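You operate a simulated robot arm through the tools that you are given. There is no shell and no other tool. Be economical: measure what you need, move in short steps, check, and stop when the job is done.

Carry out the task below with a simulated two-armed robot. There is one attempt and no reset: what you move stays moved.

Task
Turn the dose dial to 150 ml. Put the tall pink bottle in the cream bucket. Take the purple dropper and leave it on the cream check card. Take the lid off the squat teal jar and lay it down on the left end of the pine bench. Stack the brown jar marked "No. 95" from the bench in front of the middle stand on top of the brown jar marked "No. 26". Turn the dryer dial to 40 C. Turn the turntable to No. 95. Put one of the blue bottles from the top of the long bench on the right sink counter. Put the teal bottle that says "No. 65" from the top of the long bench on the upper board of the tray rack and the teal bottle marked "No. 59" on top of the green back filter cone. Any order will do. Set down upright: blue bottle, teal bottle.

It is judged by the outcome, as a careful person would: the job done as asked, and still so three seconds after it is handed in. It fails if anything else is knocked over, pushed out of place, dropped, spilled or broken. Lids that push on must go on centred and level and be pressed home; caps that screw on are set level and turned clockwise until they are tight.

Robot
Two 7-joint arms with fingered hands on one trunk, on a base that drives. Base frame: it is fixed to the floor where the robot stands at the start and does not move with it; the origin is under the middle of the robot, x ahead of it, y to its left, z up; the surface under the hand at the start is at about z = 800. Units: mm, rad, N and s.
The left shoulder is at the start at [83, 125, 1094], the right one opposite. With the tool pointing down near the work surface each hand reaches from about 460 to 820 mm from the robot's upright axis, wherever it stands, measured 20 degrees to its own side. Places, roughly: back filter cone (10x13x6 cm) [2800, 1100, 800]; blue bottle [2750, 1500, 750]; brown jar [-1250, 1000, 750]; cream bucket (27x19x18 cm) [2700, 800, 900]; cream check card [2750, -250, 750]; dose dial [500, 200, 800]; dryer dial [2400, 0, 400]; purple dropper (3x3x8 cm) [400, -700, 900]; right sink counter [1600, 3500, 900]; squat teal jar (7x7x7 cm) [-1200, -1100, 800]; tall pink bottle [1000, -250, 750]; teal bottle [2750, 1500, 750]; turntable [2400, -300, 300]; upper board of the tray rack [2700, 1000, 400]. Payload 3.6 kg a hand.
The tool frame of a hand sits at the grasp point between the pads (the TCP): z along the fingers, y along the line on which they close. The tips reach 30 mm beyond it. The gripper opens to 104 mm. The gripper's body begins 35 mm behind the TCP. The gripper is a hand of 4 fingers: y runs from the thumb to the fingers, the wrist lies at [-15, -104, -178] in the tool frame.
Orientation is told as [roll, pitch, yaw] about the base's x, y, z axes, in that order, counted from this pose: with the fingers straight down and the wrist toward the robot, the tool's x, y and z point along [0, 1, 0], [1, 0, 0] and [0, 0, -1] of the base frame.

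Tools
- The arms move only by the tool drive_tool. It takes "left_motion", "right_motion" or both (then of equal length, played together; a hand with none holds still); each is a list of rows, each a list of 6 numbers: the shift along the tool's x, y, z in units of 250 mm (1.0 is 250 mm), then the turn, a rotation vector about the tool's x, y, z in units of 180 degrees (1.0 is 180 degrees). In form: [[dx, dy, dz, rx, ry, rz], ...]. A call has 1 to 8 rows; each row is the pose to reach, as a shift and turn from the pose commanded when the call began, along the tool's axes at that moment. A call with a number of a shift or a turn outside -1 to 1 is refused whole. Each row takes 0.2 s and may step no farther than 50 mm and 0.15 rad from the row before; otherwise, the whole call is refused. A pose out of reach is approached as far as the arm can. The call stops where the force on the tool passes 40 N (or 10 N more than at its start, if that is more) or the arm is blocked; 0.2 s more then pass. In this call time passes only in rows, and 0.2 s behind the last. The reply holds the time, the measured pose of the TCP, the force on the tool along the base axes, the opening and the grip force, in the units named above and with some noise, with the torque about the TCP (base axes, N m) and any sound that the robot's microphone picked up.
- Cameras (640 x 400 px; columns grow to the right, rows downward): "scene" is now at [212.1, -30.6, 1264.6]; the picture's right is [-0.33, -0.95, 0.00], its down [-0.32, 0.11, -0.94] and it looks along [0.89, -0.31, -0.34] (base axes); focal length 214 px, centre (320, 200). "left" rides on the left gripper at [-61, -92, -131] in its tool frame; the picture's right is [-0.81, -0.27, 0.52], its down [0.53, -0.71, 0.46] and it looks along [0.24, 0.64, 0.72] (tool axes); focal length 275 px, centre (320, 200). "right" rides on the right gripper at [61, -92, -130] in its tool frame; the picture's right is [-0.81, 0.28, -0.52], its down [-0.53, -0.71, 0.46] and it looks along [-0.24, 0.65, 0.72] (tool axes); focal length 275 px, centre (320, 200).
- grab_frame(camera): a new picture of that camera. It takes no simulated time.
- move_column(by): slides the trunk up (or, below 0, down) by that many mm; the arms and the scene camera ride with it, the base frame stays. It gives what a move gives, with no picture.
- steer(legs): drives the robot by 1 to 6 legs, each [ahead, left, turn to the left] in mm, mm and rad, along the robot's own axes; the way and the turn of a leg run together, so that a leg with both is an arc; at most 1500 mm and 3.142 rad a leg. The arms and the cameras ride along, it lands a little off, and it stops where it bumps. It gives what a move gives.
- finger_targets(index, middle, ring, thumb_bend, thumb_turn, hand): sets how far each is bent, from 0 (flat) to 1 (curled in); at 0.3 the hand is open as for a grip, at 0.7 the pads meet at the TCP. One left out holds its place. A second passes; each finger stops where it meets its share of the squeeze, and holds until it gets a number again. It is the only way to open and close the hand. It gives what a move gives, with no picture; readings hold the bend of each and the force on the fingers (four entries, about 0 where the hand has none), thumb and palm. thumb_turn goes from beside the hand (0) to across from the fingers (1), as for a grip.
- head_to(pan, tilt): turns the head with the scene camera to pan (to the left, within 1.396 rad either way) and tilt (down, from -0.506 to 1.204), counted from straight ahead of the robot. It gives what a move gives.
- probe_pixels(camera, pixels): for up to 12 pixels [column, row] of the newest picture of that camera ("zoom" is the newest enlarged one), the place [x, y, z] in the base frame of the surface seen there, good to about 3 mm, but the place of the scene camera against the robot may be out by one fixed shift of up to 25 mm in any direction. It takes no simulated time.
- close_up(camera, box): a new picture of the part [left, top, right, bottom] of that camera's present view, enlarged. It takes no simulated time.
- job_done(): hands the job in; it is judged then, once.

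Keep the steps short. Do not move on a guess: measure, check each grasp and each placing, and mend mistakes. In all there are 322 turns and 208 pictures (those below and enlarged ones count). Leave the grippers open and the arms clear of the work at the hand-in unless told otherwise, and finish with a single line.

The tools are called after "Call:" as name(argument=value, ...) on one line, values as JSON. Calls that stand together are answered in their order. drive_tool: Moves the arms, as the interface text tells. Its arguments: {"type":"object","properties":{"left_motion":{"type":"array","items":{"type":"array","items":{"type":"number"}}},"right_motion":{"type":"array","items":{"type":"array","items":{"type":"number"}}}},"required":[]} The other tools are called the same way: move_column (by) slides the trunk up or down; finger_targets (index, middle, ring, thumb_bend, thumb_turn, hand) moves the fingers one by one; steer (legs) drives the base; head_to (pan, tilt) turns the head that bears the scene camera; grab_frame (camera) takes a picture; probe_pixels (camera, pixels) gives the place of the surface under pixels of a picture; close_up (camera, box) takes an enlarged picture of a part of a camera's view; job_done () hands the job in.

At the start:

```text
time: 0.0
left_position: [482.8, 101.1, 1181.0]
left_tool_rot: [0.0, 0.0, 0.0]
left_wrist_force: [-0.2, -0.4, 0.1]
left_torque: [0.02, -0.01, 0.0]
left_opening: 103.7
left_grasp_force: 0.0
left_shape: jaw
left_bend: [0.3, 0.3, 0.3, 0.3, 0.98]
left_finger forces: [0.0, 0.0, 0.0, 0.0, 0.1, 0.0]
right_position: [398.2, -277.4, 1197.3]
right_tool_rot: [0.001, 0.0, -0.001]
right_wrist_force: [-0.6, -0.5, -0.6]
right_torque: [-0.01, -0.02, 0.0]
right_opening: 103.6
right_grasp_force: 0.0
right_shape: jaw
right_bend: [0.3, 0.3, 0.3, 0.3, 0.98]
right_finger forces: [0.0, 0.0, 0.0, 0.1, 0.0, 0.0]
trunk travel left (down, up): [-325.0, 211.0]
robot x, y, heading: [4.1, -0.9, 0.001]
head pan, tilt: [-0.333, 0.346]
```

scene: 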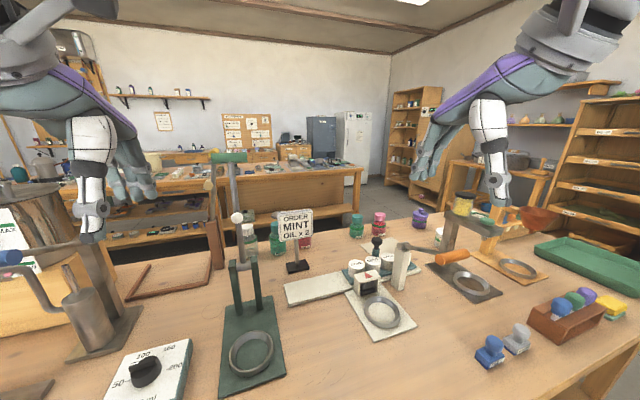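
right: 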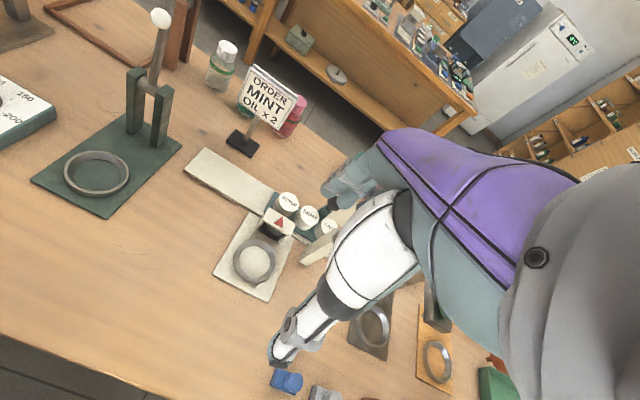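
left: 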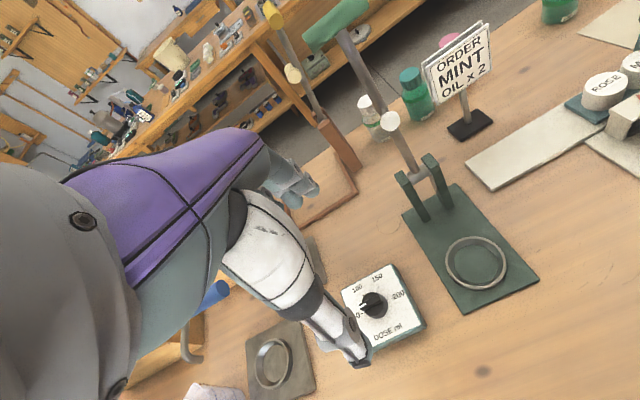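

The dose dial is at about (145,372) in the scene view. I'll look at it enlarged with the head turned towards it.

Call:
head_to(pan=0.3, tilt=0.8)

Call:
grab_frame(camera="scene")

Call:
close_up(camera="left", box=[320, 240, 440, 360])

```text
time: 1.0
left_position: [482.5, 103.2, 1180.5]
left_tool_rot: [0.001, 0.0, 0.001]
left_wrist_force: [-1.0, -0.4, 0.9]
left_torque: [0.01, 0.0, -0.03]
left_opening: 103.9
left_grasp_force: 0.1
left_shape: jaw
left_bend: [0.3, 0.3, 0.3, 0.3, 0.98]
left_finger forces: [0.0, 0.0, 0.0, 0.0, 0.1, 0.1]
right_position: [398.0, -276.6, 1196.5]
right_tool_rot: [0.001, 0.0, -0.001]
right_wrist_force: [0.3, 0.7, 0.8]
right_torque: [0.01, -0.01, -0.01]
right_opening: 103.8
right_grasp_force: 0.0
right_shape: jaw
right_bend: [0.3, 0.3, 0.3, 0.3, 0.98]
right_finger forces: [0.0, 0.0, 0.1, 0.0, 0.0, 0.0]
trunk travel left (down, up): [-325.0, 211.0]
robot x, y, heading: [0.1, -2.8, 0.004]
head pan, tilt: [0.3, 0.799]
```

```text
204 pictures are left
```

scene: 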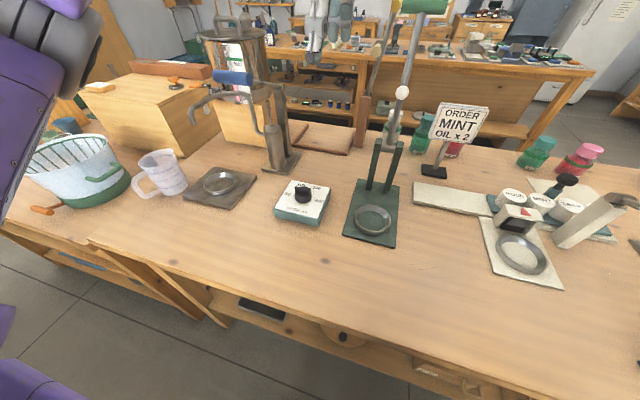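

```text
3.33 times, centred on (380, 300) of left
```

zoom: 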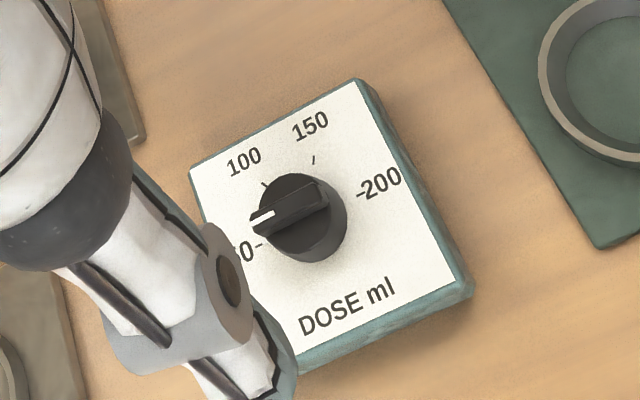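

I see the pointer between 50 and 100. I'll measure the knob, its ridge, and the ticks on the zoom.

Call:
probe_pixels(camera="zoom", pixels=[[262, 215], [318, 188], [290, 205], [300, 220], [314, 159], [265, 184], [258, 244], [360, 194], [320, 270], [420, 260], [200, 170], [350, 95]])

Call:
probe_pixels(camera="scene", pixels=[[303, 190], [303, 197], [325, 190], [282, 210]])

```text
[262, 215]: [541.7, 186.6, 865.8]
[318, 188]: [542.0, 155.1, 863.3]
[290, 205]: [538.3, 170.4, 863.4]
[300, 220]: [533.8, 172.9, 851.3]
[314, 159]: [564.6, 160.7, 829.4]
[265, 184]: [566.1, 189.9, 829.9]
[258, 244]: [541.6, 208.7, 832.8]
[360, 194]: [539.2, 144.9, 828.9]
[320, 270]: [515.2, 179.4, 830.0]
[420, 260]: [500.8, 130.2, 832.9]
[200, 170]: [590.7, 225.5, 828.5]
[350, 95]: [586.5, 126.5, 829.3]
```

```text
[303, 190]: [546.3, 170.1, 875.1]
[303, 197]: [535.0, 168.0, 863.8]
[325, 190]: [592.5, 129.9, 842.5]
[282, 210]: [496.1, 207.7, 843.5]
```

The knob centre is near (538,176), ridge along base y, top at z≈865. 150 lies about 113° clockwise of the pointer. I'll move the left hand above the knob first.

Call:
drive_tool(left_motion=[[0.05, 0.04, 0.15, 0, 0, 0], [0.1, 0.08, 0.3, 0, 0, 0], [0.15, 0.12, 0.45, 0, 0, 0], [0.2, 0.16, 0.6, 0, 0, 0], [0.25, 0.2, 0.75, 0, 0, 0], [0.292, 0.222, 0.88, 0, 0, 0]])

Call:
grab_frame(camera="left")

Call:
grab_frame(camera="scene")

```text
time: 2.4
left_position: [537.3, 175.5, 959.7]
left_tool_rot: [-0.003, -0.003, 0.001]
left_wrist_force: [0.9, 0.6, -0.1]
left_torque: [0.01, 0.03, 0.01]
left_opening: 104.0
left_grasp_force: 0.1
left_shape: jaw
left_bend: [0.3, 0.3, 0.3, 0.3, 0.98]
left_finger forces: [0.0, 0.0, 0.0, 0.0, 0.0, 0.0]
right_position: [397.4, -277.2, 1197.1]
right_tool_rot: [0.0, 0.0, 0.001]
right_wrist_force: [0.1, 0.6, 0.1]
right_torque: [0.01, -0.01, -0.03]
right_opening: 103.6
right_grasp_force: 0.0
right_shape: jaw
right_bend: [0.3, 0.3, 0.3, 0.3, 0.98]
right_finger forces: [0.0, 0.1, 0.0, 0.0, 0.0, 0.1]
trunk travel left (down, up): [-325.0, 211.0]
robot x, y, heading: [0.6, -0.1, -0.001]
head pan, tilt: [0.3, 0.799]
```

```text
202 pictures are left
```

left: 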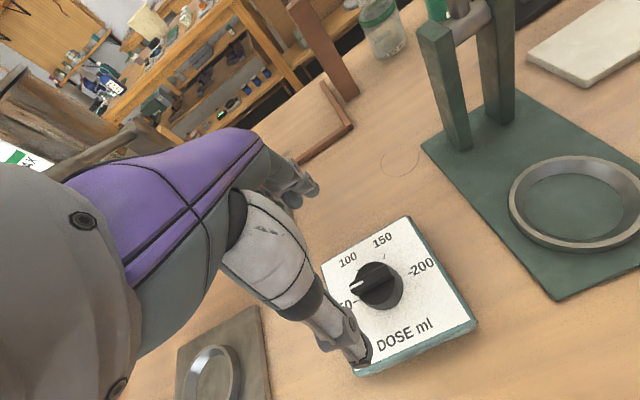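

```text
201 pictures are left
```

scene: 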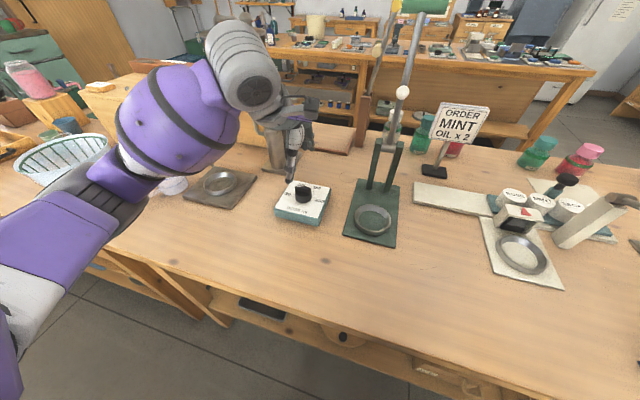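

The TCP sits right over the knob. I'll descend to z≈872 so the tips stay clear of the panel.

Call:
drive_tool(left_motion=[[0, 0, 0.12, 0, 0, 0], [0, 0, 0.24, 0, 0, 0], [0, 0, 0.35, 0, 0, 0]])

Call:
finger_targets(hand="left", index=0.75, middle=0.75, ring=0.75, thumb_bend=0.75)

Call:
grab_frame(camera="left")

```text
time: 3.2
left_position: [538.4, 175.2, 873.0]
left_tool_rot: [-0.001, -0.001, 0.001]
left_wrist_force: [-0.1, 0.2, 0.2]
left_torque: [0.01, 0.02, 0.03]
left_opening: 103.9
left_grasp_force: 0.0
left_shape: jaw
left_bend: [0.3, 0.3, 0.3, 0.3, 0.98]
left_finger forces: [0.0, 0.0, 0.1, 0.0, 0.0, 0.0]
right_position: [397.3, -276.7, 1195.8]
right_tool_rot: [-0.001, -0.001, 0.001]
right_wrist_force: [0.5, 0.4, 0.5]
right_torque: [0.01, -0.04, 0.01]
right_opening: 103.7
right_grasp_force: 0.2
right_shape: jaw
right_bend: [0.3, 0.3, 0.3, 0.3, 0.98]
right_finger forces: [0.0, 0.0, 0.0, 0.1, 0.0, 0.1]
trunk travel left (down, up): [-325.0, 211.0]
robot x, y, heading: [2.7, -1.8, -0.003]
head pan, tilt: [0.3, 0.799]
```

```text
time: 4.2
left_position: [539.5, 176.9, 873.2]
left_tool_rot: [0.0, 0.001, 0.002]
left_wrist_force: [8.3, 1.9, 0.3]
left_torque: [0.09, -0.23, -0.05]
left_opening: 32.1
left_grasp_force: 14.4
left_shape: fingers
left_bend: [0.57, 0.6, 0.75, 0.61, 0.97]
left_finger forces: [9.0, 9.1, 0.0, 0.0, 10.2, 0.0]
right_position: [399.2, -276.0, 1196.4]
right_tool_rot: [-0.001, 0.0, 0.001]
right_wrist_force: [-0.6, -0.3, 0.8]
right_torque: [-0.03, 0.03, 0.0]
right_opening: 103.8
right_grasp_force: 0.1
right_shape: jaw
right_bend: [0.3, 0.3, 0.3, 0.3, 0.98]
right_finger forces: [0.0, 0.0, 0.1, 0.1, 0.0, 0.0]
trunk travel left (down, up): [-325.0, 211.0]
robot x, y, heading: [-2.4, -1.1, 0.003]
head pan, tilt: [0.3, 0.799]
```

```text
200 pictures are left
```

left: 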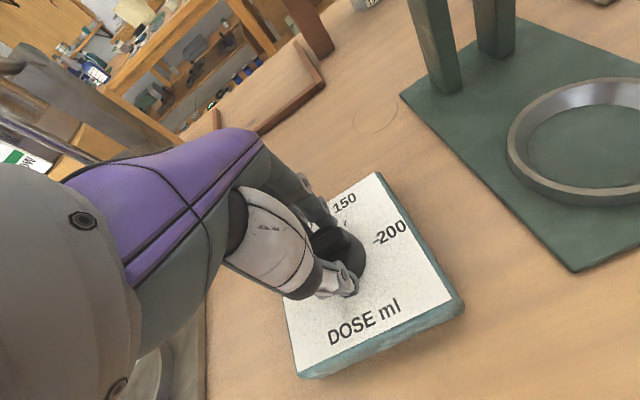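

The index, middle and thumb hold the knob (32 mm, 14 N). I'll turn clockwise (tool z +) by about 60° and read it.

Call:
drive_tool(left_motion=[[0, 0, 0, 0, 0, 0.047], [0, 0, 0, 0, 0, 0.094], [0, 0, 0, 0, 0, 0.141], [0, 0, 0, 0, 0, 0.188], [0, 0, 0, 0, 0, 0.235], [0, 0, 0, 0, 0, 0.282], [0, 0, 0, 0, 0, 0.329]])

Call:
grab_frame(camera="left")

```text
time: 5.8
left_position: [538.5, 175.5, 872.7]
left_tool_rot: [0.001, 0.001, -1.034]
left_wrist_force: [12.3, 3.2, 1.8]
left_torque: [0.02, -0.28, 0.05]
left_opening: 31.8
left_grasp_force: 16.1
left_shape: fingers
left_bend: [0.57, 0.6, 0.75, 0.62, 0.97]
left_finger forces: [6.4, 10.1, 2.3, 0.1, 11.8, 0.1]
right_position: [399.0, -276.4, 1196.8]
right_tool_rot: [0.002, -0.002, 0.0]
right_wrist_force: [-0.4, -0.2, -0.5]
right_torque: [0.0, -0.04, -0.02]
right_opening: 103.7
right_grasp_force: 0.0
right_shape: jaw
right_bend: [0.3, 0.3, 0.3, 0.3, 0.98]
right_finger forces: [0.1, 0.0, 0.0, 0.1, 0.0, 0.1]
trunk travel left (down, up): [-325.0, 211.0]
robot x, y, heading: [0.8, 0.2, 0.001]
head pan, tilt: [0.3, 0.799]
```

```text
199 pictures are left
```

left: 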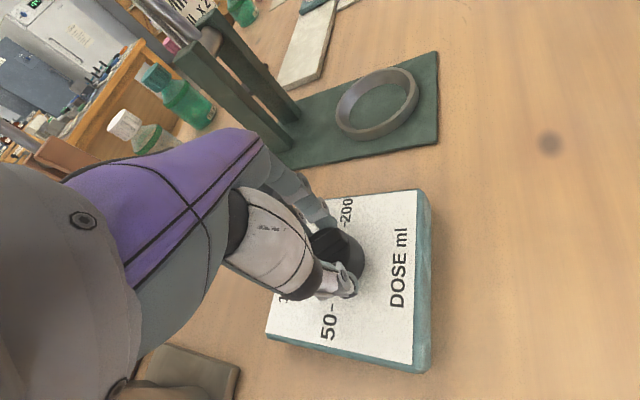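

It turns with no slip seen. I'll turn about 48° more, then let go and read the pointer.

Call:
drive_tool(left_motion=[[0, 0, 0, 0, 0, 0.047], [0, 0, 0, 0, 0, 0.094], [0, 0, 0, 0, 0, 0.141], [0, 0, 0, 0, 0, 0.188], [0, 0, 0, 0, 0, 0.235], [0, 0, 0, 0, 0, 0.27]])

Call:
finger_targets(hand="left", index=0.3, middle=0.3, ring=0.3, thumb_bend=0.3)

Call:
drive_tool(left_motion=[[0, 0, -0.15, 0, 0, 0], [0, 0, -0.35, 0, 0, 0]])

Call:
grab_frame(camera="left")

```text
time: 6.6
left_position: [537.9, 175.3, 872.1]
left_tool_rot: [0.023, -0.004, -1.39]
left_wrist_force: [17.6, -2.1, 9.9]
left_torque: [-0.11, -0.34, 0.0]
left_opening: 31.4
left_grasp_force: 19.2
left_shape: fingers
left_bend: [0.58, 0.59, 0.75, 0.62, 0.98]
left_finger forces: [8.1, 11.1, 8.4, 0.0, 11.6, 0.1]
right_position: [395.3, -274.7, 1197.5]
right_tool_rot: [-0.001, -0.002, 0.004]
right_wrist_force: [0.2, -0.4, -0.4]
right_torque: [-0.03, 0.03, -0.03]
right_opening: 103.7
right_grasp_force: 0.1
right_shape: jaw
right_bend: [0.3, 0.3, 0.3, 0.3, 0.98]
right_finger forces: [0.0, 0.0, 0.0, 0.1, 0.0, 0.1]
trunk travel left (down, up): [-325.0, 211.0]
robot x, y, heading: [-2.8, 1.6, 0.0]
head pan, tilt: [0.3, 0.799]
stopped in row 3 (left hand): the force on the tool passed its limit at 58 N (the readings are from after the stop); the commanded pose is now the measured one
```

```text
time: 7.6
left_position: [536.5, 177.0, 871.6]
left_tool_rot: [0.016, 0.0, -1.39]
left_wrist_force: [0.1, -0.3, 0.4]
left_torque: [0.01, -0.03, 0.0]
left_opening: 102.8
left_grasp_force: 0.1
left_shape: fingers
left_bend: [0.3, 0.3, 0.3, 0.3, 0.98]
left_finger forces: [0.0, 0.0, 0.0, 0.0, 0.0, 0.0]
right_position: [395.6, -275.7, 1197.9]
right_tool_rot: [-0.002, -0.001, 0.002]
right_wrist_force: [-0.1, -0.7, -0.2]
right_torque: [-0.01, -0.01, 0.0]
right_opening: 103.9
right_grasp_force: 0.0
right_shape: jaw
right_bend: [0.3, 0.3, 0.3, 0.3, 0.98]
right_finger forces: [0.0, 0.0, 0.1, 0.1, 0.0, 0.0]
trunk travel left (down, up): [-325.0, 211.0]
robot x, y, heading: [-1.0, 0.6, -0.001]
head pan, tilt: [0.3, 0.799]
```

```text
time: 8.3
left_position: [500.2, 180.8, 875.8]
left_tool_rot: [-0.17, 0.045, -1.394]
left_wrist_force: [0.3, 0.3, -0.7]
left_torque: [0.01, -0.02, 0.03]
left_opening: 102.7
left_grasp_force: 0.1
left_shape: fingers
left_bend: [0.3, 0.3, 0.3, 0.3, 0.98]
left_finger forces: [0.0, 0.1, 0.0, 0.0, 0.0, 0.0]
right_position: [394.5, -271.2, 1199.2]
right_tool_rot: [-0.001, -0.004, 0.005]
right_wrist_force: [0.1, 0.4, -0.2]
right_torque: [0.01, 0.01, 0.01]
right_opening: 103.6
right_grasp_force: 0.1
right_shape: jaw
right_bend: [0.3, 0.3, 0.3, 0.3, 0.98]
right_finger forces: [0.1, 0.0, 0.0, 0.0, 0.0, 0.0]
trunk travel left (down, up): [-325.0, 211.0]
robot x, y, heading: [-3.0, -1.9, 0.005]
head pan, tilt: [0.3, 0.799]
stopped in row 2 (left hand): the arm was blocked; the commanded pose is now the measured one
```

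```text
198 pictures are left
```

left: 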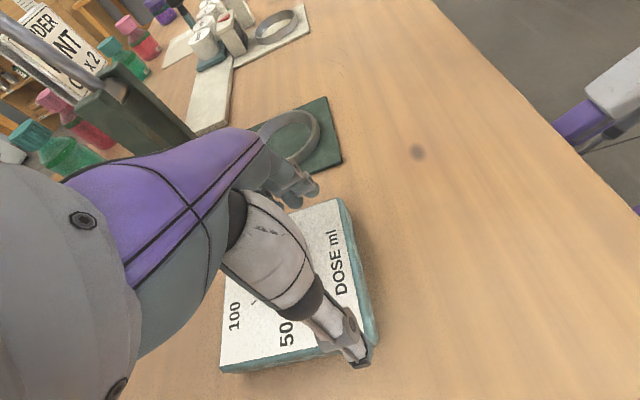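

The upward move was blocked and the hand drifted 37 mm in -x. I'll look from the scene camera to see what's touching what.

Call:
grab_frame(camera="scene")

```text
197 pictures are left
```

scene: 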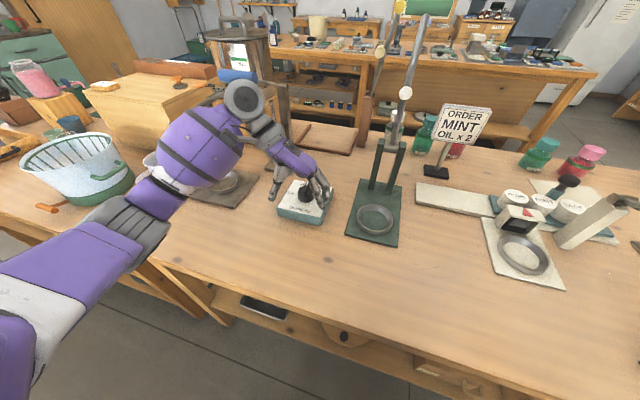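

The arm sits at a joint limit, so I'll lift straight up with the column instead.

Call:
move_column(by=100)

Call:
drive_tool(left_motion=[[0, 0, 0, 0, 0, -0.047], [0, 0, 0, 0, 0, -0.094], [0, 0, 0, 0, 0, -0.141], [0, 0, 0, 0, 0, -0.188], [0, 0, 0, 0, 0, -0.235]])

Call:
close_up(camera="left", box=[160, 120, 480, 400])

Call:
close_up(camera="scene", box=[240, 160, 400, 260])

```text
time: 9.3
left_position: [461.5, 177.6, 892.7]
left_tool_rot: [-0.328, 0.077, -1.41]
left_wrist_force: [-1.3, -0.2, 0.8]
left_torque: [0.01, -0.01, 0.0]
left_opening: 102.8
left_grasp_force: 0.0
left_shape: fingers
left_bend: [0.3, 0.3, 0.3, 0.3, 0.98]
left_finger forces: [0.1, 0.1, 0.1, 0.0, 0.0, 0.0]
right_position: [392.2, -273.4, 1284.2]
right_tool_rot: [-0.001, -0.013, 0.005]
right_wrist_force: [-0.5, 0.0, 0.9]
right_torque: [0.0, -0.04, 0.0]
right_opening: 103.7
right_grasp_force: 0.1
right_shape: jaw
right_bend: [0.3, 0.3, 0.3, 0.3, 0.98]
right_finger forces: [0.0, 0.0, 0.0, 0.0, 0.0, 0.0]
trunk travel left (down, up): [-405.0, 131.0]
robot x, y, heading: [-3.1, -2.5, 0.004]
head pan, tilt: [0.3, 0.799]
stopped: the arm was blocked; the commanded pose is now the measured one
```

```text
time: 10.5
left_position: [465.9, 174.3, 892.1]
left_tool_rot: [-0.191, 0.272, -0.683]
left_wrist_force: [-0.6, -0.6, 0.2]
left_torque: [-0.05, 0.01, -0.02]
left_opening: 103.1
left_grasp_force: 0.3
left_shape: fingers
left_bend: [0.3, 0.3, 0.3, 0.3, 0.98]
left_finger forces: [0.0, 0.1, 0.4, 0.0, 0.0, 0.1]
right_position: [395.8, -276.0, 1279.5]
right_tool_rot: [0.0, -0.011, 0.004]
right_wrist_force: [0.0, -0.6, 0.5]
right_torque: [-0.04, -0.03, 0.01]
right_opening: 103.8
right_grasp_force: 0.0
right_shape: jaw
right_bend: [0.3, 0.3, 0.3, 0.3, 0.98]
right_finger forces: [0.0, 0.0, 0.0, 0.1, 0.1, 0.0]
trunk travel left (down, up): [-405.0, 131.0]
robot x, y, heading: [-2.5, 3.1, 0.003]
head pan, tilt: [0.3, 0.799]
```

```text
1.43 times, centred on (320, 260) of left
```

zoom: 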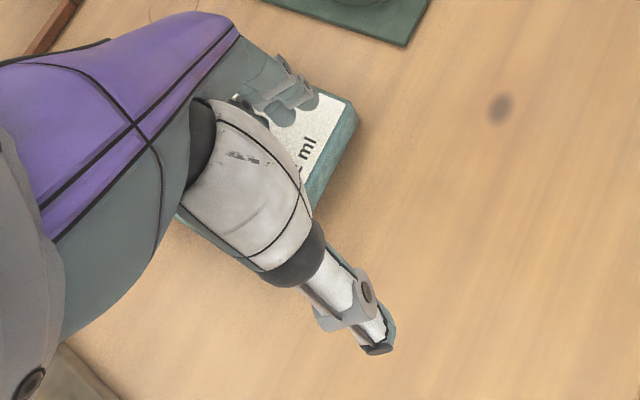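

```text
4.00 times, centred on (320, 210) of scene
```

zoom: 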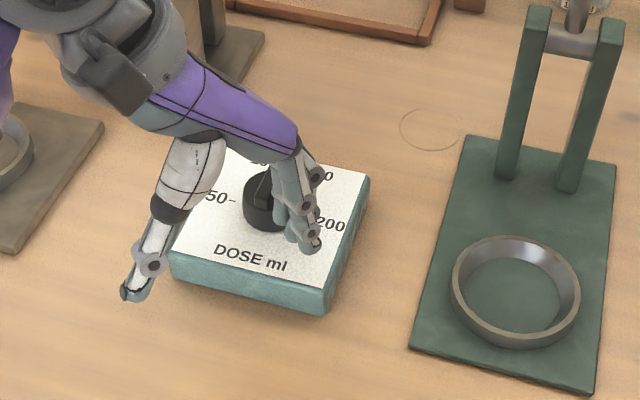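

The fingers are over the knob with the hand tilted. I'll back out along the hand's own axis.

Call:
drive_tool(left_motion=[[0, 0, -0.12, 0, 0, 0], [0, 0, -0.24, 0, 0, 0], [0, 0, -0.4, 0, 0, 0]])

Call:
close_up(camera="scene", box=[240, 160, 400, 260])

```text
time: 11.3
left_position: [497.2, 172.9, 987.1]
left_tool_rot: [-0.193, 0.274, -0.686]
left_wrist_force: [-0.3, 1.0, 1.1]
left_torque: [0.01, -0.03, 0.02]
left_opening: 103.0
left_grasp_force: 0.0
left_shape: fingers
left_bend: [0.3, 0.3, 0.3, 0.3, 0.98]
left_finger forces: [0.1, 0.1, 0.0, 0.0, 0.0, 0.1]
right_position: [395.5, -276.5, 1280.0]
right_tool_rot: [0.001, -0.011, 0.003]
right_wrist_force: [0.1, 1.0, -0.1]
right_torque: [-0.02, 0.01, 0.03]
right_opening: 103.5
right_grasp_force: 0.0
right_shape: jaw
right_bend: [0.3, 0.3, 0.3, 0.3, 0.98]
right_finger forces: [0.1, 0.0, 0.1, 0.0, 0.0, 0.0]
trunk travel left (down, up): [-405.0, 131.0]
robot x, y, heading: [-1.4, -1.6, 0.002]
head pan, tilt: [0.3, 0.799]
```

```text
4.00 times, centred on (320, 210) of scene
```

zoom: 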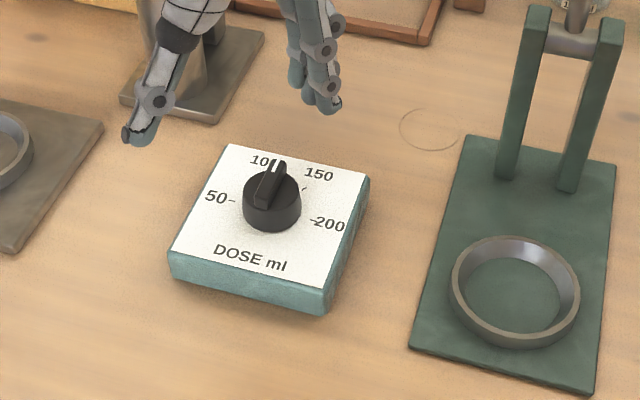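

The box is unmoved and the pointer sits about 31° short of 150. I'll level the hand to neutral first.

Call:
drive_tool(left_motion=[[0, 0, 0, -0.0174, 0.0048, -0.0346], [0, 0, 0, -0.0348, 0.0096, -0.0693], [0, 0, 0, -0.0522, 0.0144, -0.1039], [0, 0, 0, -0.0695, 0.0192, -0.1385], [0, 0, 0, -0.0869, 0.024, -0.1732], [0, 0, 0, -0.1043, 0.0288, -0.2078]])

Call:
close_up(camera="left", box=[240, 160, 560, 360])

Call:
probe_pixels(camera="zoom", pixels=[[320, 200]])

```text
time: 12.7
left_position: [498.3, 172.6, 986.6]
left_tool_rot: [0.0, -0.003, 0.002]
left_wrist_force: [-0.7, -0.2, -0.5]
left_torque: [0.02, 0.0, -0.01]
left_opening: 102.5
left_grasp_force: 0.0
left_shape: fingers
left_bend: [0.3, 0.3, 0.3, 0.3, 0.98]
left_finger forces: [0.1, 0.0, 0.0, 0.1, 0.0, 0.0]
right_position: [395.4, -275.6, 1280.4]
right_tool_rot: [0.0, -0.011, 0.006]
right_wrist_force: [0.3, 0.5, 0.3]
right_torque: [-0.03, -0.01, 0.01]
right_opening: 103.8
right_grasp_force: 0.1
right_shape: jaw
right_bend: [0.3, 0.3, 0.3, 0.3, 0.98]
right_finger forces: [0.0, 0.0, 0.1, 0.0, 0.0, 0.0]
trunk travel left (down, up): [-405.0, 131.0]
robot x, y, heading: [-4.8, -0.3, 0.0]
head pan, tilt: [0.3, 0.799]
```

```text
2.00 times, centred on (400, 260) of left
```

zoom: 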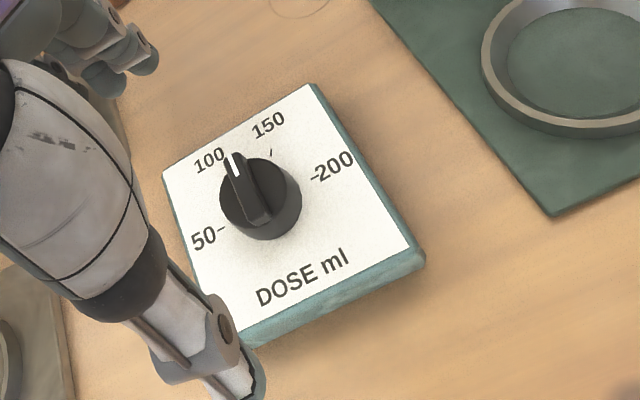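

```text
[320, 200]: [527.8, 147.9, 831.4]
```

I'll measure the ridge direction and the ticks directly.

Call:
probe_pixels(camera="zoom", pixels=[[235, 162], [240, 175], [246, 190], [254, 208], [260, 217], [270, 153], [316, 178], [222, 230], [220, 175]])

```text
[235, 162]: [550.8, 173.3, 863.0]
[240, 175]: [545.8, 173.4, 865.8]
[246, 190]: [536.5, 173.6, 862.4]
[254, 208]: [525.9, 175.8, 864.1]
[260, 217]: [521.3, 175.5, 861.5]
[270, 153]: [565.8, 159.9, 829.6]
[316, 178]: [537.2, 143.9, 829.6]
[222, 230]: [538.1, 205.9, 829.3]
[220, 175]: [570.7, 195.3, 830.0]
```

The ridge points -4°, and the 150 tick is at about -27°, so about 24° more clockwise is needed. I'll move over the knob and down.

Call:
drive_tool(left_motion=[[0.008, 0.151, 0, 0, 0, 0], [0.008, 0.151, 0.15, 0, 0, 0], [0.008, 0.151, 0.3, 0, 0, 0], [0.008, 0.151, 0.456, 0, 0, 0]])

Call:
finger_targets(hand="left", index=0.75, middle=0.75, ring=0.75, thumb_bend=0.75)

Call:
drive_tool(left_motion=[[0, 0, 0, 0, 0, 0.045], [0, 0, 0, 0, 0, 0.09], [0, 0, 0, 0, 0, 0.135]])

Call:
finger_targets(hand="left", index=0.3, middle=0.3, ring=0.3, thumb_bend=0.3)

Call:
drive_tool(left_motion=[[0, 0, -0.15, 0, 0, 0], [0, 0, -0.3, 0, 0, 0], [0, 0, -0.48, 0, 0, 0]])

Call:
close_up(camera="left", box=[240, 160, 560, 360])

```text
time: 13.7
left_position: [535.0, 174.4, 873.2]
left_tool_rot: [0.001, -0.003, 0.001]
left_wrist_force: [0.4, -0.3, -0.4]
left_torque: [-0.03, -0.01, 0.01]
left_opening: 103.1
left_grasp_force: 0.0
left_shape: fingers
left_bend: [0.3, 0.3, 0.3, 0.3, 0.98]
left_finger forces: [0.1, 0.0, 0.0, 0.1, 0.0, 0.0]
right_position: [394.9, -275.2, 1279.8]
right_tool_rot: [0.001, -0.01, 0.003]
right_wrist_force: [0.4, 0.1, 0.5]
right_torque: [0.01, 0.0, 0.01]
right_opening: 103.5
right_grasp_force: 0.0
right_shape: jaw
right_bend: [0.3, 0.3, 0.3, 0.3, 0.98]
right_finger forces: [0.0, 0.0, 0.0, 0.0, 0.0, 0.1]
trunk travel left (down, up): [-405.0, 131.0]
robot x, y, heading: [-2.1, -0.4, 0.003]
head pan, tilt: [0.3, 0.799]
```

```text
time: 14.7
left_position: [536.4, 176.2, 872.9]
left_tool_rot: [-0.002, -0.001, 0.0]
left_wrist_force: [6.7, 4.3, -1.9]
left_torque: [0.15, -0.29, 0.07]
left_opening: 31.7
left_grasp_force: 15.3
left_shape: fingers
left_bend: [0.55, 0.58, 0.75, 0.63, 0.96]
left_finger forces: [8.5, 9.9, 0.0, 0.1, 12.7, 0.0]
right_position: [396.9, -275.0, 1279.4]
right_tool_rot: [0.0, -0.009, 0.003]
right_wrist_force: [-0.1, 0.0, -0.4]
right_torque: [0.02, 0.0, -0.01]
right_opening: 103.7
right_grasp_force: 0.0
right_shape: jaw
right_bend: [0.3, 0.3, 0.3, 0.3, 0.98]
right_finger forces: [0.0, 0.1, 0.1, 0.0, 0.1, 0.1]
trunk travel left (down, up): [-405.0, 131.0]
robot x, y, heading: [2.2, 0.4, 0.005]
head pan, tilt: [0.3, 0.799]
```

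```text
time: 15.5
left_position: [536.9, 176.2, 872.0]
left_tool_rot: [0.002, -0.005, -0.424]
left_wrist_force: [6.1, 7.6, 3.5]
left_torque: [0.14, -0.3, 0.09]
left_opening: 31.3
left_grasp_force: 16.5
left_shape: fingers
left_bend: [0.55, 0.58, 0.75, 0.63, 0.96]
left_finger forces: [6.9, 11.7, 0.1, 0.1, 14.6, 0.0]
right_position: [396.3, -274.2, 1280.7]
right_tool_rot: [-0.001, -0.01, 0.002]
right_wrist_force: [0.0, -0.2, -0.2]
right_torque: [-0.04, 0.01, 0.05]
right_opening: 103.9
right_grasp_force: 0.1
right_shape: jaw
right_bend: [0.3, 0.3, 0.3, 0.3, 0.98]
right_finger forces: [0.0, 0.0, 0.0, 0.0, 0.0, 0.1]
trunk travel left (down, up): [-405.0, 131.0]
robot x, y, heading: [-0.3, -0.6, 0.005]
head pan, tilt: [0.3, 0.799]
```

```text
time: 16.5
left_position: [537.3, 175.2, 872.6]
left_tool_rot: [0.001, -0.002, -0.426]
left_wrist_force: [-0.1, -0.8, 0.2]
left_torque: [-0.01, -0.01, 0.01]
left_opening: 102.9
left_grasp_force: 0.1
left_shape: fingers
left_bend: [0.3, 0.3, 0.3, 0.3, 0.97]
left_finger forces: [0.0, 0.0, 0.0, 0.0, 0.0, 0.0]
right_position: [395.7, -274.5, 1279.9]
right_tool_rot: [-0.001, -0.011, 0.003]
right_wrist_force: [0.6, 0.3, 0.6]
right_torque: [0.01, 0.0, 0.0]
right_opening: 103.8
right_grasp_force: 0.0
right_shape: jaw
right_bend: [0.3, 0.3, 0.3, 0.3, 0.98]
right_finger forces: [0.0, 0.1, 0.0, 0.0, 0.0, 0.0]
trunk travel left (down, up): [-405.0, 131.0]
robot x, y, heading: [-4.4, -1.0, -0.003]
head pan, tilt: [0.3, 0.799]
```

```text
time: 17.3
left_position: [535.3, 175.2, 992.5]
left_tool_rot: [0.0, 0.0, -0.426]
left_wrist_force: [0.0, -0.1, -0.5]
left_torque: [-0.01, -0.02, 0.0]
left_opening: 102.8
left_grasp_force: 0.1
left_shape: fingers
left_bend: [0.3, 0.3, 0.3, 0.3, 0.97]
left_finger forces: [0.0, 0.0, 0.0, 0.0, 0.0, 0.0]
right_position: [394.9, -275.5, 1280.2]
right_tool_rot: [0.0, -0.011, 0.002]
right_wrist_force: [-0.3, -0.7, 0.4]
right_torque: [0.01, -0.02, 0.04]
right_opening: 103.8
right_grasp_force: 0.0
right_shape: jaw
right_bend: [0.3, 0.3, 0.3, 0.3, 0.98]
right_finger forces: [0.1, 0.1, 0.0, 0.0, 0.0, 0.0]
trunk travel left (down, up): [-405.0, 131.0]
robot x, y, heading: [-0.6, -1.3, 0.003]
head pan, tilt: [0.3, 0.799]
```

```text
2.00 times, centred on (400, 260) of left
```

zoom: 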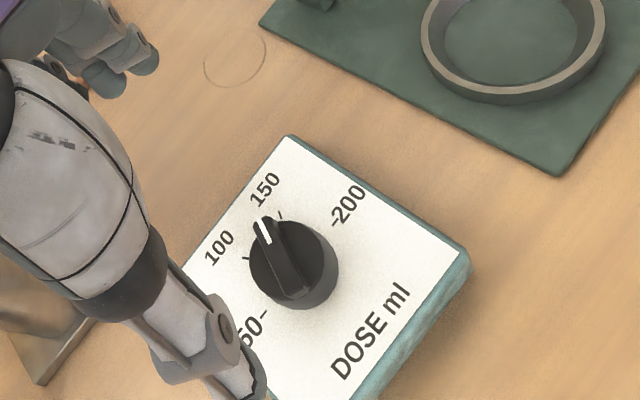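

Call:
probe_pixels(camera="zoom", pixels=[[262, 222], [268, 236], [278, 256], [288, 276], [296, 294], [280, 215], [334, 226], [246, 259], [265, 315]])

Call:
close_up(camera="scene", box=[264, 174, 344, 234])

```text
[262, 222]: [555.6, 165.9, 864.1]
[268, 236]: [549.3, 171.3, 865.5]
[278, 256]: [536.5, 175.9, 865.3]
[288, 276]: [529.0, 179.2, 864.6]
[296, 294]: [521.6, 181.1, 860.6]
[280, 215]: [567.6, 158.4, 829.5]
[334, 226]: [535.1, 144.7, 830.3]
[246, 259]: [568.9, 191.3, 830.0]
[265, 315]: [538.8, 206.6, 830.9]
```

```text
6.67 times, centred on (304, 204) of scene
```

zoom: 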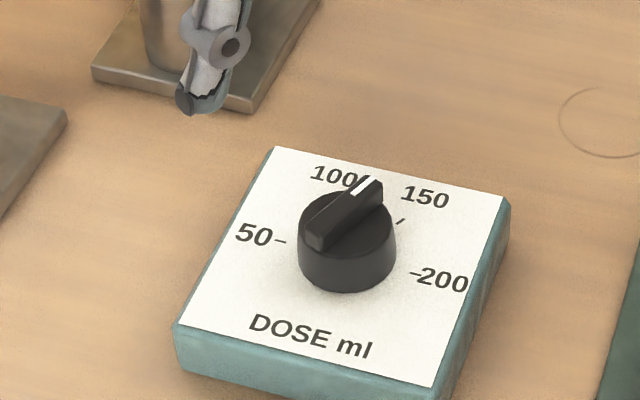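

The ridge reads about -23° while the 150 tick is at about -30°. I'll turn 7° more.

Call:
drive_tool(left_motion=[[0, 0, 0.15, 0, 0, 0], [0, 0, 0.3, 0, 0, 0], [0, 0, 0.48, 0, 0, 0]])

Call:
finger_targets(hand="left", index=0.75, middle=0.75, ring=0.75, thumb_bend=0.75)

Call:
drive_tool(left_motion=[[0, 0, 0, 0, 0, 0.02], [0, 0, 0, 0, 0, 0.042]])

Call:
finger_targets(hand="left", index=0.3, middle=0.3, ring=0.3, thumb_bend=0.3)

Call:
drive_tool(left_motion=[[0, 0, -0.15, 0, 0, 0], [0, 0, -0.3, 0, 0, 0], [0, 0, -0.48, 0, 0, 0]])

Call:
close_up(camera="left", box=[300, 210, 460, 310])

```text
time: 18.1
left_position: [535.4, 173.9, 872.7]
left_tool_rot: [0.0, -0.002, -0.424]
left_wrist_force: [0.2, 0.0, -0.3]
left_torque: [-0.02, 0.02, 0.02]
left_opening: 102.9
left_grasp_force: 0.0
left_shape: fingers
left_bend: [0.3, 0.3, 0.3, 0.3, 0.97]
left_finger forces: [0.0, 0.0, 0.0, 0.0, 0.0, 0.0]
right_position: [395.5, -275.7, 1280.9]
right_tool_rot: [0.001, -0.01, 0.004]
right_wrist_force: [0.4, -0.1, 0.4]
right_torque: [0.01, -0.04, 0.01]
right_opening: 103.9
right_grasp_force: 0.1
right_shape: jaw
right_bend: [0.3, 0.3, 0.3, 0.3, 0.98]
right_finger forces: [0.0, 0.1, 0.0, 0.0, 0.0, 0.0]
trunk travel left (down, up): [-405.0, 131.0]
robot x, y, heading: [0.2, 4.0, 0.002]
head pan, tilt: [0.3, 0.799]
```

```text
time: 19.1
left_position: [536.5, 174.6, 872.5]
left_tool_rot: [0.001, -0.002, -0.424]
left_wrist_force: [6.3, -1.5, -1.2]
left_torque: [-0.07, -0.33, -0.07]
left_opening: 29.7
left_grasp_force: 14.8
left_shape: fingers
left_bend: [0.57, 0.58, 0.75, 0.63, 0.96]
left_finger forces: [8.6, 9.5, 0.1, 0.1, 11.0, 0.0]
right_position: [397.2, -276.2, 1280.4]
right_tool_rot: [0.0, -0.008, 0.003]
right_wrist_force: [0.6, -0.7, 0.1]
right_torque: [0.0, 0.01, 0.05]
right_opening: 103.7
right_grasp_force: 0.1
right_shape: jaw
right_bend: [0.3, 0.3, 0.3, 0.3, 0.98]
right_finger forces: [0.1, 0.0, 0.0, 0.1, 0.1, 0.0]
trunk travel left (down, up): [-405.0, 131.0]
robot x, y, heading: [-0.6, 0.4, 0.005]
head pan, tilt: [0.3, 0.799]
```

```text
time: 19.7
left_position: [537.0, 174.3, 872.4]
left_tool_rot: [0.002, -0.001, -0.557]
left_wrist_force: [6.1, -0.2, 0.9]
left_torque: [-0.05, -0.3, 0.0]
left_opening: 29.7
left_grasp_force: 13.9
left_shape: fingers
left_bend: [0.57, 0.58, 0.75, 0.63, 0.96]
left_finger forces: [8.1, 9.6, 0.0, 0.0, 11.1, 0.0]
right_position: [395.1, -275.4, 1278.3]
right_tool_rot: [-0.001, -0.011, 0.005]
right_wrist_force: [0.6, 0.1, 0.2]
right_torque: [-0.03, -0.01, 0.0]
right_opening: 103.6
right_grasp_force: 0.1
right_shape: jaw
right_bend: [0.3, 0.3, 0.3, 0.3, 0.98]
right_finger forces: [0.0, 0.2, 0.0, 0.1, 0.0, 0.0]
trunk travel left (down, up): [-405.0, 131.0]
robot x, y, heading: [-5.7, 1.9, 0.003]
head pan, tilt: [0.3, 0.799]
```

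```text
time: 20.7
left_position: [536.2, 173.2, 873.6]
left_tool_rot: [-0.001, 0.0, -0.557]
left_wrist_force: [-0.2, -0.2, -0.1]
left_torque: [0.04, -0.01, 0.01]
left_opening: 102.8
left_grasp_force: 0.0
left_shape: fingers
left_bend: [0.3, 0.3, 0.3, 0.3, 0.97]
left_finger forces: [0.0, 0.1, 0.1, 0.0, 0.0, 0.1]
right_position: [395.1, -275.8, 1280.5]
right_tool_rot: [-0.001, -0.01, 0.004]
right_wrist_force: [0.0, -0.8, 0.6]
right_torque: [-0.02, 0.01, 0.04]
right_opening: 103.7
right_grasp_force: 0.0
right_shape: jaw
right_bend: [0.3, 0.3, 0.3, 0.3, 0.98]
right_finger forces: [0.0, 0.0, 0.1, 0.0, 0.0, 0.0]
trunk travel left (down, up): [-405.0, 131.0]
robot x, y, heading: [-4.0, 0.7, -0.0]
head pan, tilt: [0.3, 0.799]
```

```text
time: 21.5
left_position: [536.9, 174.4, 993.1]
left_tool_rot: [-0.001, -0.002, -0.557]
left_wrist_force: [-0.5, 0.1, -0.1]
left_torque: [-0.01, 0.03, -0.01]
left_opening: 102.7
left_grasp_force: 0.0
left_shape: fingers
left_bend: [0.3, 0.3, 0.3, 0.3, 0.97]
left_finger forces: [0.1, 0.0, 0.0, 0.0, 0.1, 0.1]
right_position: [394.8, -275.5, 1279.7]
right_tool_rot: [-0.001, -0.012, 0.003]
right_wrist_force: [-1.0, -0.3, 0.2]
right_torque: [0.01, 0.01, -0.01]
right_opening: 103.6
right_grasp_force: 0.1
right_shape: jaw
right_bend: [0.3, 0.3, 0.3, 0.3, 0.98]
right_finger forces: [0.0, 0.1, 0.0, 0.0, 0.0, 0.1]
trunk travel left (down, up): [-405.0, 131.0]
robot x, y, heading: [-1.3, -0.7, 0.003]
head pan, tilt: [0.3, 0.799]
```

```text
4.00 times, centred on (380, 260) of left
```

zoom: 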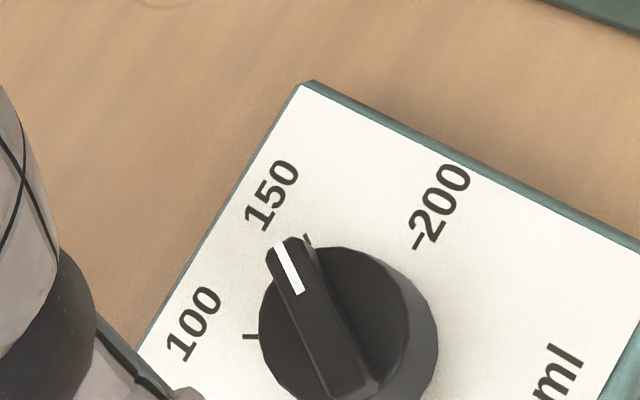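

Call:
probe_pixels(camera="zoom", pixels=[[281, 248], [290, 268], [299, 290], [318, 330], [330, 355], [342, 385], [309, 239], [418, 243], [250, 337]])

```text
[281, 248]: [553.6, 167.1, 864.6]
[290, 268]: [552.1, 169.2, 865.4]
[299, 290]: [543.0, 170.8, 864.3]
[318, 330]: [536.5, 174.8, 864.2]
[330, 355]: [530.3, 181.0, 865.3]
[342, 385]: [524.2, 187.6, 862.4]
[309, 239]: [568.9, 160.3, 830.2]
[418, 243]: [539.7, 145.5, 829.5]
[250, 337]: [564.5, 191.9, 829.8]
```

The pointer reads about -30°, right on 150, so the dose dial is done. Next I'll raise the left arm and look over the right side of the table for the bottle and the dropper.

Call:
drive_tool(left_motion=[[0, -0.15, -0.15, 0, 0, -0.045], [0, -0.3, -0.3, 0, 0, -0.09], [0, -0.4, -0.45, 0, 0, -0.135], [0, -0.4, -0.6, 0, 0, -0.178]])

Call:
head_to(pan=-0.5, tilt=0.7)

Call:
grab_frame(camera="scene")

```text
refused: row 1 steps farther than a row can; nothing moved
```

```text
time: 22.6
left_position: [535.1, 173.0, 991.4]
left_tool_rot: [0.001, -0.002, -0.556]
left_wrist_force: [-0.5, -0.6, -1.0]
left_torque: [0.0, 0.0, 0.0]
left_opening: 103.0
left_grasp_force: 0.0
left_shape: fingers
left_bend: [0.3, 0.3, 0.3, 0.3, 0.97]
left_finger forces: [0.1, 0.0, 0.0, 0.0, 0.0, 0.1]
right_position: [394.4, -274.6, 1281.4]
right_tool_rot: [0.001, -0.011, 0.003]
right_wrist_force: [-0.5, -0.1, 0.3]
right_torque: [0.02, 0.02, -0.03]
right_opening: 103.8
right_grasp_force: 0.1
right_shape: jaw
right_bend: [0.3, 0.3, 0.3, 0.3, 0.98]
right_finger forces: [0.0, 0.2, 0.0, 0.1, 0.0, 0.0]
trunk travel left (down, up): [-405.0, 131.0]
robot x, y, heading: [-4.4, 2.0, 0.002]
head pan, tilt: [-0.499, 0.7]
```

```text
189 pictures are left
```

scene: 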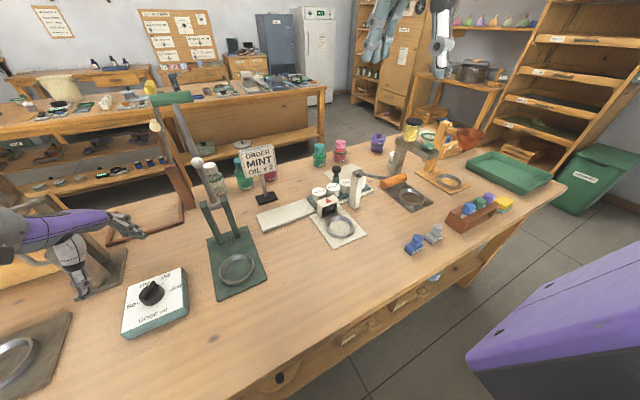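

I see pink bottles at (340,150) and partly hidden at (272,178). I'll take close-ups of these and of the dropper rack at (470,210).

Call:
close_up(camera="scene", box=[190, 120, 430, 250])

Call:
close_up(camera="scene", box=[400, 150, 540, 260])

Call:
probe_pixels(camera="scene", pixels=[[340, 142], [340, 156], [320, 150], [270, 178], [320, 85], [470, 210], [557, 190], [270, 385], [438, 60], [502, 203], [415, 245], [215, 170]])

```text
2.67 times, centred on (310, 185) of scene
```

zoom: 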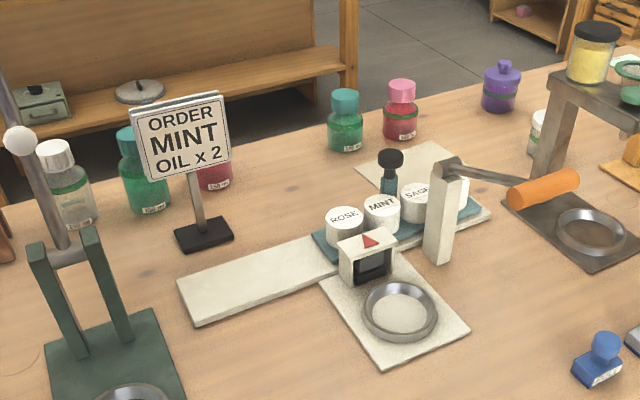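

```text
3.64 times, centred on (470, 205) of scene
```

zoom: 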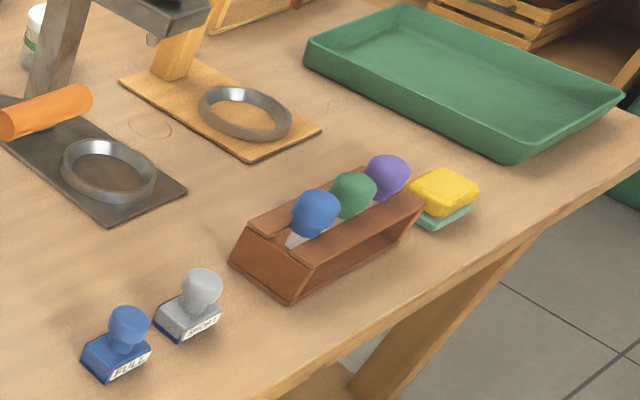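

```text
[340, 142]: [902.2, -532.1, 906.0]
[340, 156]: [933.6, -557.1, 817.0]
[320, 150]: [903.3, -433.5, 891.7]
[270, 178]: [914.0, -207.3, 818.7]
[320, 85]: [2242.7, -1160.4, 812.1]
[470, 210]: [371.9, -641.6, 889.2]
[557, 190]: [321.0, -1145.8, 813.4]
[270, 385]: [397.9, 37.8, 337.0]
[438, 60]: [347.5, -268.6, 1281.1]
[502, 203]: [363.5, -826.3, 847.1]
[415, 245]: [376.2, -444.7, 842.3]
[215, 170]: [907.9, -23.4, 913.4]
```

The purple dropper stands third in the brown rack, near (365,-700). I'll pull the left arm up and back, then drive the robot so the rack is within the right hand's best reach.

Call:
drive_tool(left_motion=[[0, -0.08, -0.15, 0, 0, -0.045], [0, -0.16, -0.3, 0, 0, -0.09], [0, -0.24, -0.45, 0, 0, -0.135], [0, -0.32, -0.6, 0, 0, -0.178]])

Call:
steer(legs=[[-150, 0, 0], [0, -500, 0]])

Call:
head_to(pan=-0.2, tilt=0.85)

Call:
grab_frame(camera="scene")

Call:
grab_frame(camera="right")

```text
time: 23.6
left_position: [467.3, 219.0, 1142.6]
left_tool_rot: [0.0, -0.002, 0.003]
left_wrist_force: [-0.4, -0.1, -0.3]
left_torque: [0.0, 0.0, 0.04]
left_opening: 103.2
left_grasp_force: 0.1
left_shape: fingers
left_bend: [0.3, 0.3, 0.3, 0.3, 0.97]
left_finger forces: [0.2, 0.0, 0.0, 0.0, 0.0, 0.0]
right_position: [393.1, -276.5, 1281.3]
right_tool_rot: [0.001, -0.011, 0.004]
right_wrist_force: [-0.9, 0.4, -0.5]
right_torque: [0.02, 0.02, -0.01]
right_opening: 103.6
right_grasp_force: 0.0
right_shape: jaw
right_bend: [0.3, 0.3, 0.3, 0.3, 0.98]
right_finger forces: [0.0, 0.0, 0.0, 0.0, 0.1, 0.1]
trunk travel left (down, up): [-405.0, 131.0]
robot x, y, heading: [1.3, 1.2, 0.004]
head pan, tilt: [-0.499, 0.7]
```

```text
time: 29.5
left_position: [320.9, -283.3, 1141.0]
left_tool_rot: [0.0, -0.003, 0.002]
left_wrist_force: [0.6, 0.1, 0.0]
left_torque: [-0.01, 0.01, 0.01]
left_opening: 103.0
left_grasp_force: 0.1
left_shape: fingers
left_bend: [0.3, 0.3, 0.3, 0.3, 0.97]
left_finger forces: [0.0, 0.0, 0.0, 0.1, 0.0, 0.1]
right_position: [246.4, -776.6, 1280.8]
right_tool_rot: [0.0, -0.01, 0.003]
right_wrist_force: [0.4, 1.0, 0.2]
right_torque: [-0.01, 0.04, 0.02]
right_opening: 103.8
right_grasp_force: 0.1
right_shape: jaw
right_bend: [0.3, 0.3, 0.3, 0.3, 0.98]
right_finger forces: [0.0, 0.0, 0.1, 0.0, 0.0, 0.1]
trunk travel left (down, up): [-405.0, 131.0]
robot x, y, heading: [-146.7, -500.9, 0.003]
head pan, tilt: [-0.499, 0.7]
```

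```text
time: 30.3
left_position: [320.1, -282.2, 1142.3]
left_tool_rot: [0.0, -0.002, 0.0]
left_wrist_force: [-0.4, 0.0, 0.6]
left_torque: [0.01, -0.01, 0.03]
left_opening: 102.6
left_grasp_force: 0.2
left_shape: fingers
left_bend: [0.3, 0.3, 0.3, 0.3, 0.97]
left_finger forces: [0.0, 0.0, 0.1, 0.0, 0.1, 0.1]
right_position: [246.6, -775.2, 1280.0]
right_tool_rot: [0.0, -0.01, 0.004]
right_wrist_force: [-0.1, -0.1, -0.1]
right_torque: [0.04, -0.01, -0.01]
right_opening: 103.7
right_grasp_force: 0.1
right_shape: jaw
right_bend: [0.3, 0.3, 0.3, 0.3, 0.98]
right_finger forces: [0.0, 0.0, 0.0, 0.0, 0.1, 0.0]
trunk travel left (down, up): [-405.0, 131.0]
robot x, y, heading: [-149.2, -501.3, 0.002]
head pan, tilt: [-0.201, 0.85]
```

```text
186 pictures are left
```

scene: 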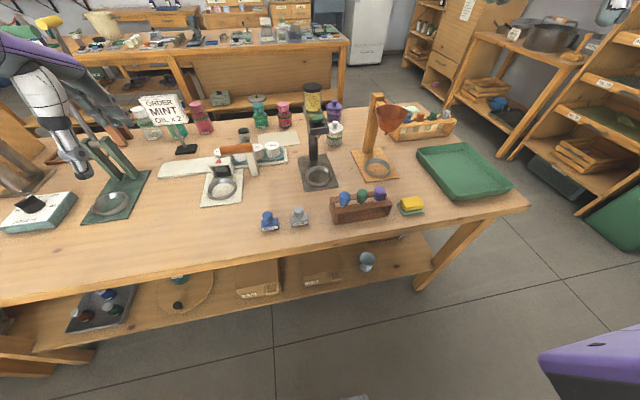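

```text
185 pictures are left
```

right: 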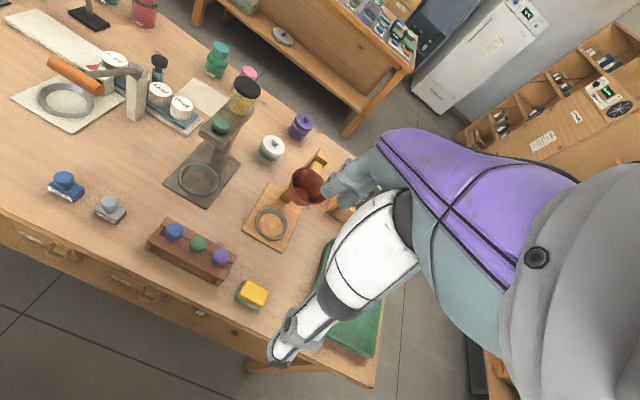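

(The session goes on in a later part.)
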